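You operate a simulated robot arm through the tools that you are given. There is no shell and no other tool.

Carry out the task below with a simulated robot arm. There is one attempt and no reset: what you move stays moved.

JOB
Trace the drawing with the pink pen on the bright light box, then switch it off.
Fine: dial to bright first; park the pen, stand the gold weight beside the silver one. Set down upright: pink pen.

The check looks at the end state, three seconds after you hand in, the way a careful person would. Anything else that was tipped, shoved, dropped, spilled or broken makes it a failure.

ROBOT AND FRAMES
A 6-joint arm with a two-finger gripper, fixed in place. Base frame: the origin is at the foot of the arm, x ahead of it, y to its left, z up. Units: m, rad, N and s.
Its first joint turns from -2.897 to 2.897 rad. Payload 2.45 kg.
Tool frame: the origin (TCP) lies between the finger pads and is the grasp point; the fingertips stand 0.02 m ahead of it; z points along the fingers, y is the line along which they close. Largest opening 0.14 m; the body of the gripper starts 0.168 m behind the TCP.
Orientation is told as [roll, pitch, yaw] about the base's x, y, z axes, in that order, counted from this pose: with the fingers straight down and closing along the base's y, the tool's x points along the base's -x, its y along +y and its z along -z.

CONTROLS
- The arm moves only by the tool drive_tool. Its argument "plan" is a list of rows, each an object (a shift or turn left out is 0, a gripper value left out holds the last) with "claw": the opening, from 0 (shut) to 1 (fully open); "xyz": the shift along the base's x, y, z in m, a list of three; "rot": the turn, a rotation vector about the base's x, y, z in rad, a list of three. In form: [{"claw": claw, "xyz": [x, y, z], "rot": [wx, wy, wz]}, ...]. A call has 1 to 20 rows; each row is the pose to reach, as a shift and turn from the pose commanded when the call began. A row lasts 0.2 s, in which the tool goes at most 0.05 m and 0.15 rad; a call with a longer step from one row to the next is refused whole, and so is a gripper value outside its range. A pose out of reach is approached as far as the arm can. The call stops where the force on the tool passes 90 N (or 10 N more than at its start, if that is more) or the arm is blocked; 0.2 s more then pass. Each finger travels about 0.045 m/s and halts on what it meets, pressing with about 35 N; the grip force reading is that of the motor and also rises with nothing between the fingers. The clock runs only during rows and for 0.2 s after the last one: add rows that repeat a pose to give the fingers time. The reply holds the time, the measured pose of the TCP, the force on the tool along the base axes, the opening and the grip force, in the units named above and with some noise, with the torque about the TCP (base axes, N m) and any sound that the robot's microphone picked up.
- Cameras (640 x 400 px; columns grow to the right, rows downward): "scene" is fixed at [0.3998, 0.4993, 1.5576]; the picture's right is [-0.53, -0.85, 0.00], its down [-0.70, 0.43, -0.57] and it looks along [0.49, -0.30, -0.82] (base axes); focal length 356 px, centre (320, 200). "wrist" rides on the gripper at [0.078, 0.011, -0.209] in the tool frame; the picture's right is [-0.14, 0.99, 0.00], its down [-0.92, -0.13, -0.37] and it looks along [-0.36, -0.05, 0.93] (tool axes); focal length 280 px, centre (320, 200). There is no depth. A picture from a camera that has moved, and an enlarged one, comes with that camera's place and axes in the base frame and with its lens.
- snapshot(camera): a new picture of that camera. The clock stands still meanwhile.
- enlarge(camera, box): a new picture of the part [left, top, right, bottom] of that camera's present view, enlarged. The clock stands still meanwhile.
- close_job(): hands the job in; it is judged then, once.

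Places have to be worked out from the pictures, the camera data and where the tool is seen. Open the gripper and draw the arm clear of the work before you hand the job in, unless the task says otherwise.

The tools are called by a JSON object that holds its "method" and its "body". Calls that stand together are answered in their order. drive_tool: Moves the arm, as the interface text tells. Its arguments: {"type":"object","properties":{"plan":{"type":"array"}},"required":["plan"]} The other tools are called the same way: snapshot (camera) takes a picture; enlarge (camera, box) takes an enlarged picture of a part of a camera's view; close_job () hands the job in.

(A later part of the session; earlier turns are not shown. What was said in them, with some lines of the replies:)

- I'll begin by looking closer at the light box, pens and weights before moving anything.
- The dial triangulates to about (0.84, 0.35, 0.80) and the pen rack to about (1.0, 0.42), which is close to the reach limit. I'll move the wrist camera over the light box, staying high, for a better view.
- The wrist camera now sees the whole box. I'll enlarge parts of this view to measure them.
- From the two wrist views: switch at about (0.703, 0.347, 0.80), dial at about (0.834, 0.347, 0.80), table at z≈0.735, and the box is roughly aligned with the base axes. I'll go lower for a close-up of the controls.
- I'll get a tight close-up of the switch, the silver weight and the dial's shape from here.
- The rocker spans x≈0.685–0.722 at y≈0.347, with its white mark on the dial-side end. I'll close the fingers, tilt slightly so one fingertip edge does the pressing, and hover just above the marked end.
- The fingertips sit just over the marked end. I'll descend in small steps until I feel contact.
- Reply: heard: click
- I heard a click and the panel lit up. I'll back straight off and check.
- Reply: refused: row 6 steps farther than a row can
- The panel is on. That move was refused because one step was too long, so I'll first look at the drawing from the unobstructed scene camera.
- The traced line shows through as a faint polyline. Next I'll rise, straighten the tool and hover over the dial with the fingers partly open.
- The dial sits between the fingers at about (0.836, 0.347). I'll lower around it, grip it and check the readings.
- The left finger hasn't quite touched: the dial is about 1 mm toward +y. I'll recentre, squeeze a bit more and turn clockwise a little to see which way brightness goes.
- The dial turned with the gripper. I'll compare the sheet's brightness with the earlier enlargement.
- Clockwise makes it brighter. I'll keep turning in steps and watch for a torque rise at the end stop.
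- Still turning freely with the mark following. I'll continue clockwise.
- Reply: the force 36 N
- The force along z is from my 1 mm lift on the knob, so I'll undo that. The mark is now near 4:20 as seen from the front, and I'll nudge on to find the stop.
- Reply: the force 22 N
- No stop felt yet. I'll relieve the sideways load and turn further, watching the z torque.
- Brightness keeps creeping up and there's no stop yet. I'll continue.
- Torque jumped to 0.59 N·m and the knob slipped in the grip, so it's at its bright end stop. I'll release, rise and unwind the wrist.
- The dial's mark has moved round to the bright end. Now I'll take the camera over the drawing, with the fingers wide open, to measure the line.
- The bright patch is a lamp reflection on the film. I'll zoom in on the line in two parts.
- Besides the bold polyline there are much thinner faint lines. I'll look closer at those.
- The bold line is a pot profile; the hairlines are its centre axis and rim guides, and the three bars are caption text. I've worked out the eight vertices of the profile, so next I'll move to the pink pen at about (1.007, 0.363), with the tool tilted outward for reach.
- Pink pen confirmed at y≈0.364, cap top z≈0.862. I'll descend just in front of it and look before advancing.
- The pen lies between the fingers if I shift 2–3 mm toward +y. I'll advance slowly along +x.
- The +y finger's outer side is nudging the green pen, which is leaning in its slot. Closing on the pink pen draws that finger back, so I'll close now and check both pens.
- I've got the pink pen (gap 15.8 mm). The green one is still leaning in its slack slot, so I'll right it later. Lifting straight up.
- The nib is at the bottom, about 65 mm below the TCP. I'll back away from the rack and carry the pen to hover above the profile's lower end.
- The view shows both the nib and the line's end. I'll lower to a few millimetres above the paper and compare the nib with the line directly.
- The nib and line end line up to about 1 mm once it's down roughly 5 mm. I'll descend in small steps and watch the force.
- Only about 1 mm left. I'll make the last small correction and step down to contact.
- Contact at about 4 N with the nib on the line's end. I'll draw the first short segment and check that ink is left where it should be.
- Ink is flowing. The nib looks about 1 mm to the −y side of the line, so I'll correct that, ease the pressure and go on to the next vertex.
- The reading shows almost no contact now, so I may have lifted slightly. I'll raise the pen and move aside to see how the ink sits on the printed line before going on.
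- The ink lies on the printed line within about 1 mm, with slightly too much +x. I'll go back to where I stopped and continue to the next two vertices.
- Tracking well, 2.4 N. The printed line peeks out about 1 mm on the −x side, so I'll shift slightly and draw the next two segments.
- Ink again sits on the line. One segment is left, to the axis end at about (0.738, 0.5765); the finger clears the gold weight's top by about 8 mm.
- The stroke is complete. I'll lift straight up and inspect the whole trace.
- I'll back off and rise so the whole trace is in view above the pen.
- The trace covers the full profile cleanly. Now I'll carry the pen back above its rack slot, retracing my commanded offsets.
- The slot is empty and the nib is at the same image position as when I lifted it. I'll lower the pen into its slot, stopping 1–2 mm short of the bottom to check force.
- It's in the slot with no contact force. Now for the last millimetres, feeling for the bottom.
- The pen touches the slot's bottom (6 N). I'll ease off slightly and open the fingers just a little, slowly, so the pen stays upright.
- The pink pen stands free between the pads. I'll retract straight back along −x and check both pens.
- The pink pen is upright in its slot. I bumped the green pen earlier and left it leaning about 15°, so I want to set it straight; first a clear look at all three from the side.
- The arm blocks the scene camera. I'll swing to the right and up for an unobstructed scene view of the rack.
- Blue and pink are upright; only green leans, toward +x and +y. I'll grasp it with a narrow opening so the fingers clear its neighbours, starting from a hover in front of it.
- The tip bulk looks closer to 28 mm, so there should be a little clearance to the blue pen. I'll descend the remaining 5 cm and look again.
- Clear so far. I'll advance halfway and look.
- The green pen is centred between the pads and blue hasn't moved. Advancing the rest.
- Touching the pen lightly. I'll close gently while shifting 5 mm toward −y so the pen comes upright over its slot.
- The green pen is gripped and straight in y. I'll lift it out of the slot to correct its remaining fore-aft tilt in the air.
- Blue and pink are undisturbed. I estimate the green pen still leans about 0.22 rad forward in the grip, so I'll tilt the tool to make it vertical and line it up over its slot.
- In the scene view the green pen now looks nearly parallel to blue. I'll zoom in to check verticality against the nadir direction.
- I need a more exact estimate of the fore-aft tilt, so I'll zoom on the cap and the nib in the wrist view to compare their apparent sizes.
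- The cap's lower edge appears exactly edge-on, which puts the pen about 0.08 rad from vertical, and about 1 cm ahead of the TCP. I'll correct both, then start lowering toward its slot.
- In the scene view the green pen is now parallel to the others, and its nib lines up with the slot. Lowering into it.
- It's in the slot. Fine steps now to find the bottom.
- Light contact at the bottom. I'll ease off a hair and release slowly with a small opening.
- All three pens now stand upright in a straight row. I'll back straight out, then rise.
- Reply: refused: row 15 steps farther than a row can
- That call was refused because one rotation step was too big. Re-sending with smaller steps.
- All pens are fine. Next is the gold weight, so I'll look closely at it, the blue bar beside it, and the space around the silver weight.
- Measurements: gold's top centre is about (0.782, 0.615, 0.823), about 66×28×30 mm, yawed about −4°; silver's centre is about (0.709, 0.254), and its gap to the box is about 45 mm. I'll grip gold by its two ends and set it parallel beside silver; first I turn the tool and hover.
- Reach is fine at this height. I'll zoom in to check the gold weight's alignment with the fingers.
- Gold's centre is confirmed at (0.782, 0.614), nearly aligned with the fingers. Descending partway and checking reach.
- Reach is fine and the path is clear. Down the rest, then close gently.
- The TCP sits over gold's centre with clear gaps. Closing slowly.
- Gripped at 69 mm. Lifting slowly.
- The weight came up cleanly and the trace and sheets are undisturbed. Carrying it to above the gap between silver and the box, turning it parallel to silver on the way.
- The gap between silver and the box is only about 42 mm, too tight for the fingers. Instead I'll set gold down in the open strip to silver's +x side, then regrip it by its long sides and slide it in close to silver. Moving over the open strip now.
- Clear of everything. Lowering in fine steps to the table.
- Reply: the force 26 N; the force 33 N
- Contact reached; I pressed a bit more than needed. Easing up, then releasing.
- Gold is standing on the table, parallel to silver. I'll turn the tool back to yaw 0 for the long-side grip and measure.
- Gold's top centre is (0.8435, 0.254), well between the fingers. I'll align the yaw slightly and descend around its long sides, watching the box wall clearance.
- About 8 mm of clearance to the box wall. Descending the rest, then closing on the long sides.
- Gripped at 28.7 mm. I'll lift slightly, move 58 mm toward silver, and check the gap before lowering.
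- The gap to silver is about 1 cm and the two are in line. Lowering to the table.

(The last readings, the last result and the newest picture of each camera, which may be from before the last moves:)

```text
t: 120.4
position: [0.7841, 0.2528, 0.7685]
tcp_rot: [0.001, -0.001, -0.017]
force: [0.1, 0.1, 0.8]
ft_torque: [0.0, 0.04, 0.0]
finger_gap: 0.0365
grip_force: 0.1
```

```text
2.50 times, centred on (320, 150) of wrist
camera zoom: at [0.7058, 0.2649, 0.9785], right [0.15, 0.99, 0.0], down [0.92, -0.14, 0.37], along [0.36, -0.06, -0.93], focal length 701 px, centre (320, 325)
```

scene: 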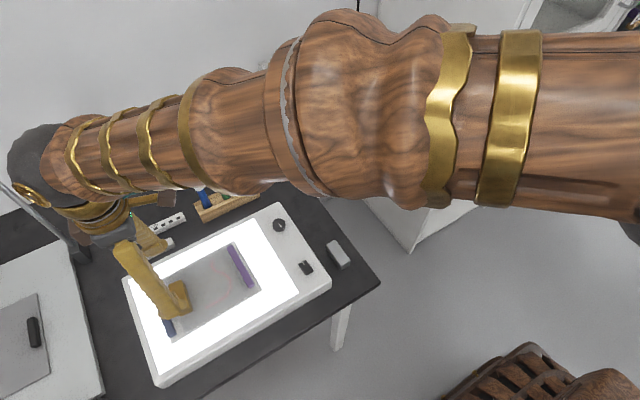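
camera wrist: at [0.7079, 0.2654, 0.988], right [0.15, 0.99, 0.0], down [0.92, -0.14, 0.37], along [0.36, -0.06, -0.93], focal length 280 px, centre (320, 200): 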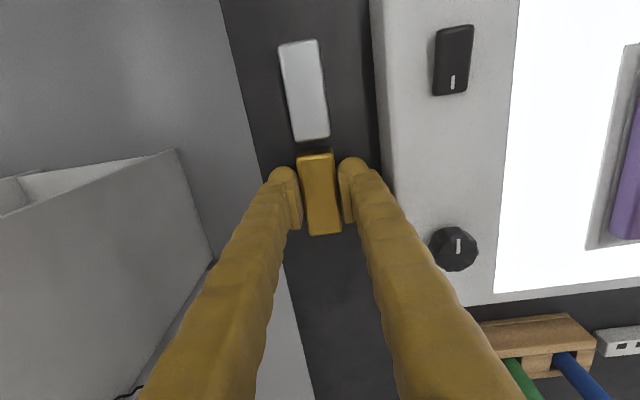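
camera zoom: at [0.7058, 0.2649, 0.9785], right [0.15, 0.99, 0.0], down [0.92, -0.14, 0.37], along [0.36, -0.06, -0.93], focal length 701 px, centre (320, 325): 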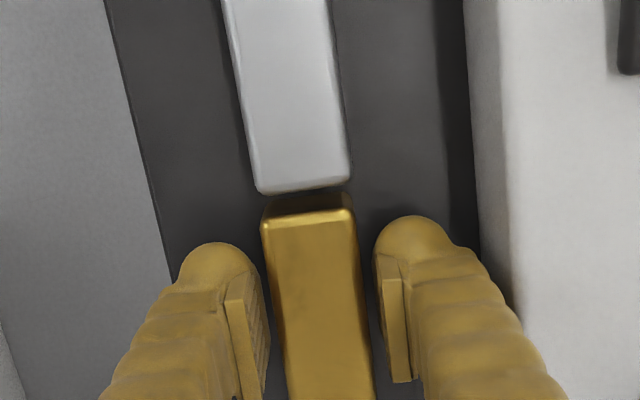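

Released with the pads clear. I'll rise straight up and check both weights.

{"method": "drive_tool", "body": {"plan": [{"xyz": [0, 0, 0.02]}, {"xyz": [0, 0, 0.05]}, {"xyz": [0, 0, 0.09]}, {"xyz": [0, 0, 0.13]}, {"xyz": [-0.03, 0.03, 0.15]}, {"xyz": [-0.06, 0.06, 0.15]}, {"xyz": [-0.06, 0.06, 0.15]}]}}

{"method": "snapshot", "body": {"camera": "wrist"}}

{"method": "snapshot", "body": {"camera": "scene"}}

{"method": "enlarge", "body": {"camera": "wrist", "box": [180, 80, 372, 200]}}

```text
t: 122.0
position: [0.7239, 0.3124, 0.9183]
tcp_rot: [0.0, 0.0, -0.016]
force: [-1.3, -0.3, -0.2]
ft_torque: [-0.01, -0.01, 0.01]
finger_gap: 0.0363
grip_force: 0.1
```

```text
taken
camera wrist: at [0.6451, 0.3233, 1.1279], right [0.15, 0.99, 0.0], down [0.92, -0.14, 0.37], along [0.36, -0.06, -0.93], focal length 280 px, centre (320, 200)
```

wrist: 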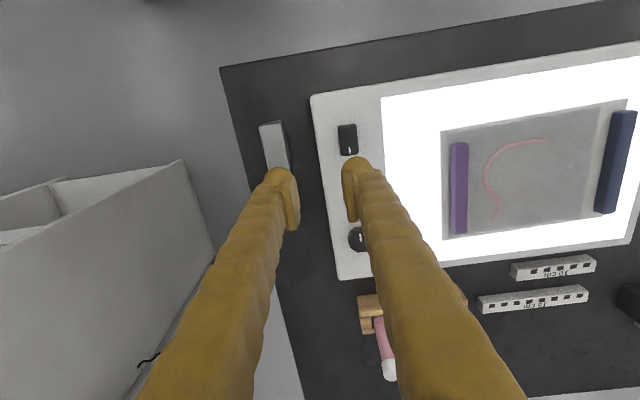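

```text
taken
```

scene: 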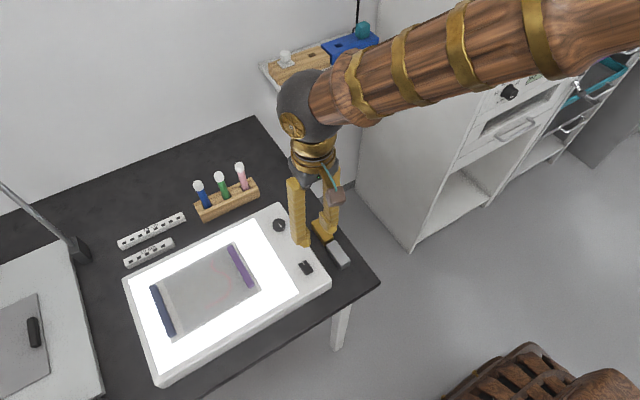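

```text
3.33 times, centred on (276, 140) of wrist
camera zoom: at [0.6451, 0.3233, 1.1279], right [0.15, 0.99, 0.0], down [0.92, -0.14, 0.37], along [0.36, -0.06, -0.93], focal length 935 px, centre (467, 400)
```

zoom: 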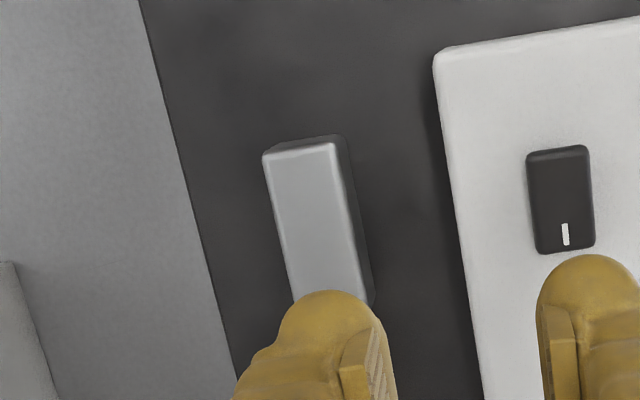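

The weights, pens and box are all in place. Finally, the switch: closing the fingers and hovering over the rocker's unmarked end, tilted the other way.

{"method": "drive_tool", "body": {"plan": [{"claw": 0, "xyz": [-0.015, 0.012, 0.0], "rot": [0, 0.1, 0.016]}, {"claw": 0, "xyz": [-0.03, 0.024, 0.0], "rot": [0, 0.2, 0.016]}, {"claw": 0, "xyz": [-0.044, 0.035, -0.01], "rot": [0, 0.3, 0.016]}, {"claw": 0, "xyz": [-0.044, 0.035, -0.04], "rot": [0, 0.3, 0.016]}, {"claw": 0, "xyz": [-0.044, 0.035, -0.065], "rot": [0, 0.3, 0.016]}, {"claw": 0, "xyz": [-0.044, 0.035, -0.075], "rot": [0, 0.3, 0.016]}, {"claw": 0, "xyz": [-0.044, 0.035, -0.075], "rot": [0, 0.3, 0.016]}]}}

{"method": "snapshot", "body": {"camera": "wrist"}}

{"method": "enlarge", "body": {"camera": "scene", "box": [230, 200, 390, 300]}}

```text
t: 123.6
position: [0.6789, 0.3479, 0.8452]
tcp_rot: [-0.003, 0.301, -0.001]
force: [-0.5, 0.1, 0.1]
ft_torque: [-0.03, -0.01, 0.01]
finger_gap: 0.0
grip_force: 29.1
```

```text
taken
camera wrist: at [0.6663, 0.3588, 1.0671], right [0.13, 0.99, -0.04], down [0.99, -0.13, 0.08], along [0.07, -0.05, -1.0], focal length 280 px, centre (320, 200)
```

wrist: 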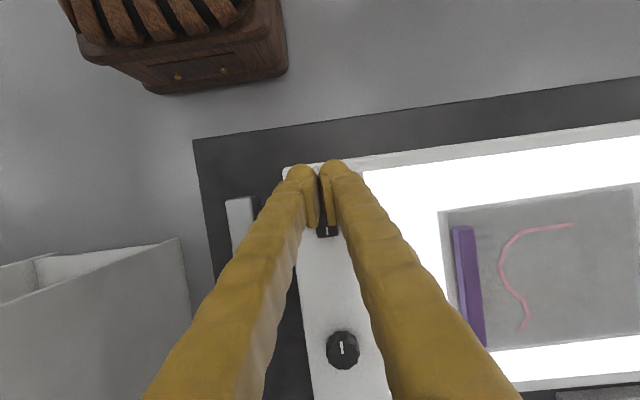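

```text
4.00 times, centred on (310, 250) of scene
camera zoom: at [0.3998, 0.4993, 1.5576], right [-0.53, -0.85, 0.0], down [-0.7, 0.43, -0.57], along [0.49, -0.3, -0.82], focal length 1424 px, centre (360, 0)
```

zoom: 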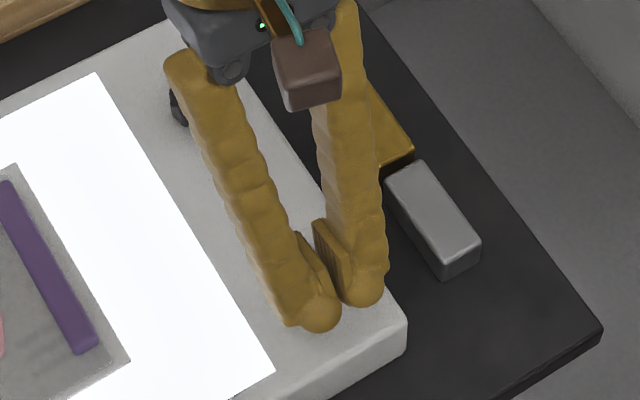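

The fingertips mirror the earlier press position. Descending in small steps until the click.

{"method": "drive_tool", "body": {"plan": [{"xyz": [0.001, 0, -0.008]}, {"xyz": [0.001, 0, -0.014]}, {"xyz": [0.001, 0, -0.018]}, {"xyz": [0.001, 0, -0.021]}, {"xyz": [0.001, 0, -0.023]}, {"xyz": [0.001, 0, -0.023]}]}}

{"method": "snapshot", "body": {"camera": "wrist"}}

```text
t: 125.0
position: [0.6807, 0.3486, 0.8201]
tcp_rot: [-0.002, 0.299, 0.0]
force: [0.4, -0.9, 0.5]
ft_torque: [0.02, 0.03, -0.02]
finger_gap: 0.0001
grip_force: 29.4
heard: click
```

```text
taken
camera wrist: at [0.6678, 0.3593, 1.0442], right [0.13, 0.99, -0.04], down [0.99, -0.13, 0.08], along [0.07, -0.05, -1.0], focal length 280 px, centre (320, 200)
```

wrist: 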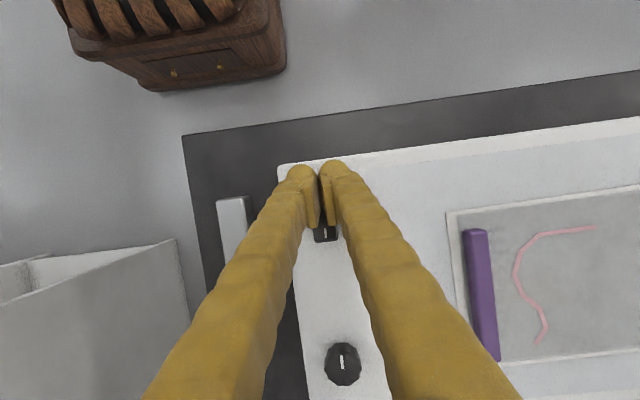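

Click heard and the panel is dark. I'll rise straight up, straighten, open the gripper and draw clear.

{"method": "drive_tool", "body": {"plan": [{"xyz": [0, 0, 0.03]}, {"xyz": [0, 0, 0.07]}, {"xyz": [0, 0, 0.11], "rot": [0, -0.1, 0]}, {"xyz": [0, 0, 0.15], "rot": [0, -0.2, 0]}, {"xyz": [0, -0.02, 0.19], "rot": [0, -0.299, 0]}, {"xyz": [0, -0.06, 0.21], "rot": [0, -0.299, 0], "claw": 1}, {"xyz": [0, -0.1, 0.23], "rot": [0, -0.299, 0], "claw": 1}, {"xyz": [0, -0.14, 0.25], "rot": [0, -0.299, 0], "claw": 1}, {"xyz": [0, -0.18, 0.26], "rot": [0, -0.299, 0], "claw": 1}, {"xyz": [-0.01, -0.22, 0.26], "rot": [0, -0.299, 0], "claw": 1}, {"xyz": [-0.02, -0.26, 0.26], "rot": [0, -0.299, 0], "claw": 1}, {"xyz": [-0.03, -0.3, 0.26], "rot": [0, -0.299, 0], "claw": 1}, {"xyz": [-0.03, -0.33, 0.26], "rot": [0, -0.299, 0], "claw": 1}, {"xyz": [-0.03, -0.33, 0.26], "rot": [0, -0.299, 0], "claw": 1}]}}

{"method": "snapshot", "body": {"camera": "scene"}}

{"method": "enlarge", "body": {"camera": "scene", "box": [110, 150, 302, 270]}}

{"method": "enlarge", "body": {"camera": "scene", "box": [230, 200, 390, 300]}}

{"method": "enlarge", "body": {"camera": "scene", "box": [110, 230, 302, 350]}}

```text
t: 128.0
position: [0.6508, 0.0172, 1.0812]
tcp_rot: [-0.002, -0.001, 0.001]
force: [-0.2, -0.8, 0.4]
ft_torque: [0.0, 0.03, 0.01]
finger_gap: 0.1401
grip_force: 0.1
```

```text
taken
```

scene: 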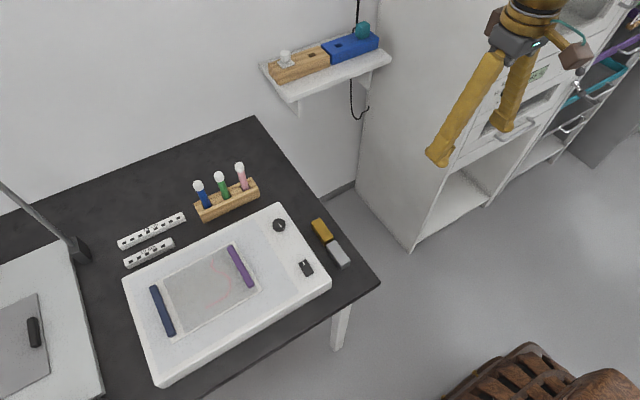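

```text
3.33 times, centred on (206, 210) of scene
camera zoom: at [0.3998, 0.4993, 1.5576], right [-0.53, -0.85, 0.0], down [-0.7, 0.43, -0.57], along [0.49, -0.3, -0.82], focal length 1187 px, centre (700, 167)
```

zoom: 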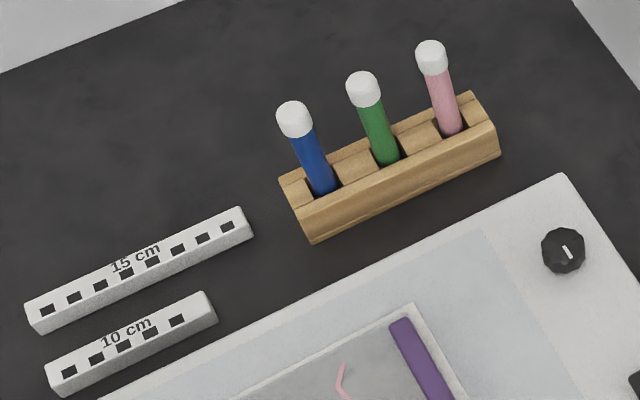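

```text
4.00 times, centred on (310, 250) of scene
camera zoom: at [0.3998, 0.4993, 1.5576], right [-0.53, -0.85, 0.0], down [-0.7, 0.43, -0.57], along [0.49, -0.3, -0.82], focal length 1424 px, centre (360, 0)
```

zoom: 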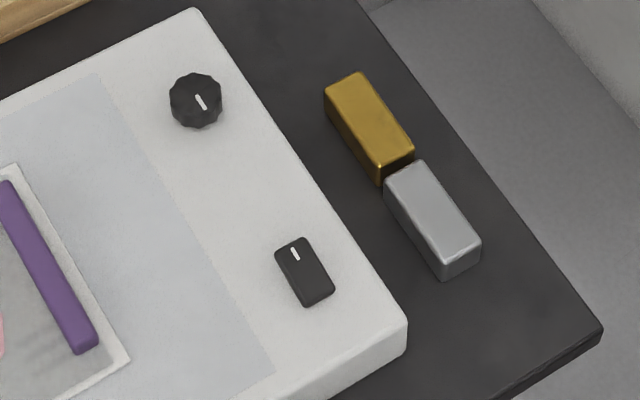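

```text
3.33 times, centred on (206, 290) of scene
camera zoom: at [0.3998, 0.4993, 1.5576], right [-0.53, -0.85, 0.0], down [-0.7, 0.43, -0.57], along [0.49, -0.3, -0.82], focal length 1187 px, centre (700, -100)
```

zoom: 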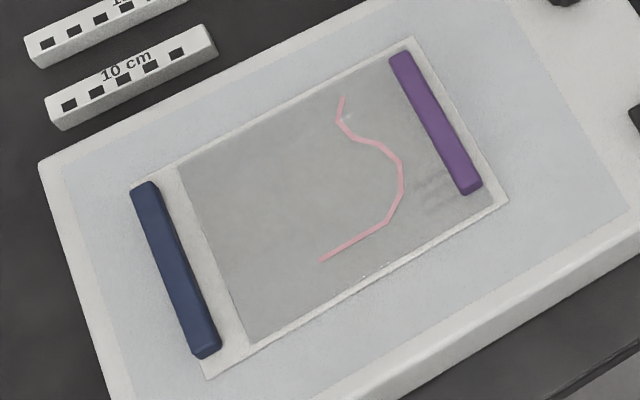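

Everything checks out in the final views:
- **Trace:** the whole profile is inked in pink.
- **Light box:** the dial is at its bright end and the panel is off.
- **Pens:** the pink pen is upright in its slot, and the green and blue pens stand upright too.
- **Gold weight:** it stands next to the silver one.
- **Arm:** the gripper is open and clear of the table.

Handing in now.

{"method": "close_job", "body": {}}

```text
The job is handed in.
```

I handed the job in with every step done, going by the final camera views; I haven't seen the check's result.

- **Light box:** I switched it on and turned the dial to its bright end stop before tracing. It is off again now.
- **Trace:** the bold pot-profile line is inked in pink along its full length, within about 1 mm of the print where I checked. I left the hairline axis and rim lines and the caption bars untraced, because I took them as guides rather than the drawing.
- **Pink pen:** it is back in its own slot, standing upright.
- **Gold weight:** it stands in line with the silver one, end to end, about 1 cm apart. There wasn't room for the fingers to place it side by side between silver and the box.

**Green pen:** I knocked it while reaching for the pink pen and it leaned in its slot. I lifted it out, straightened it and put it back, and it now stands upright in line with the others.

The arm is clear of the table with the gripper open.
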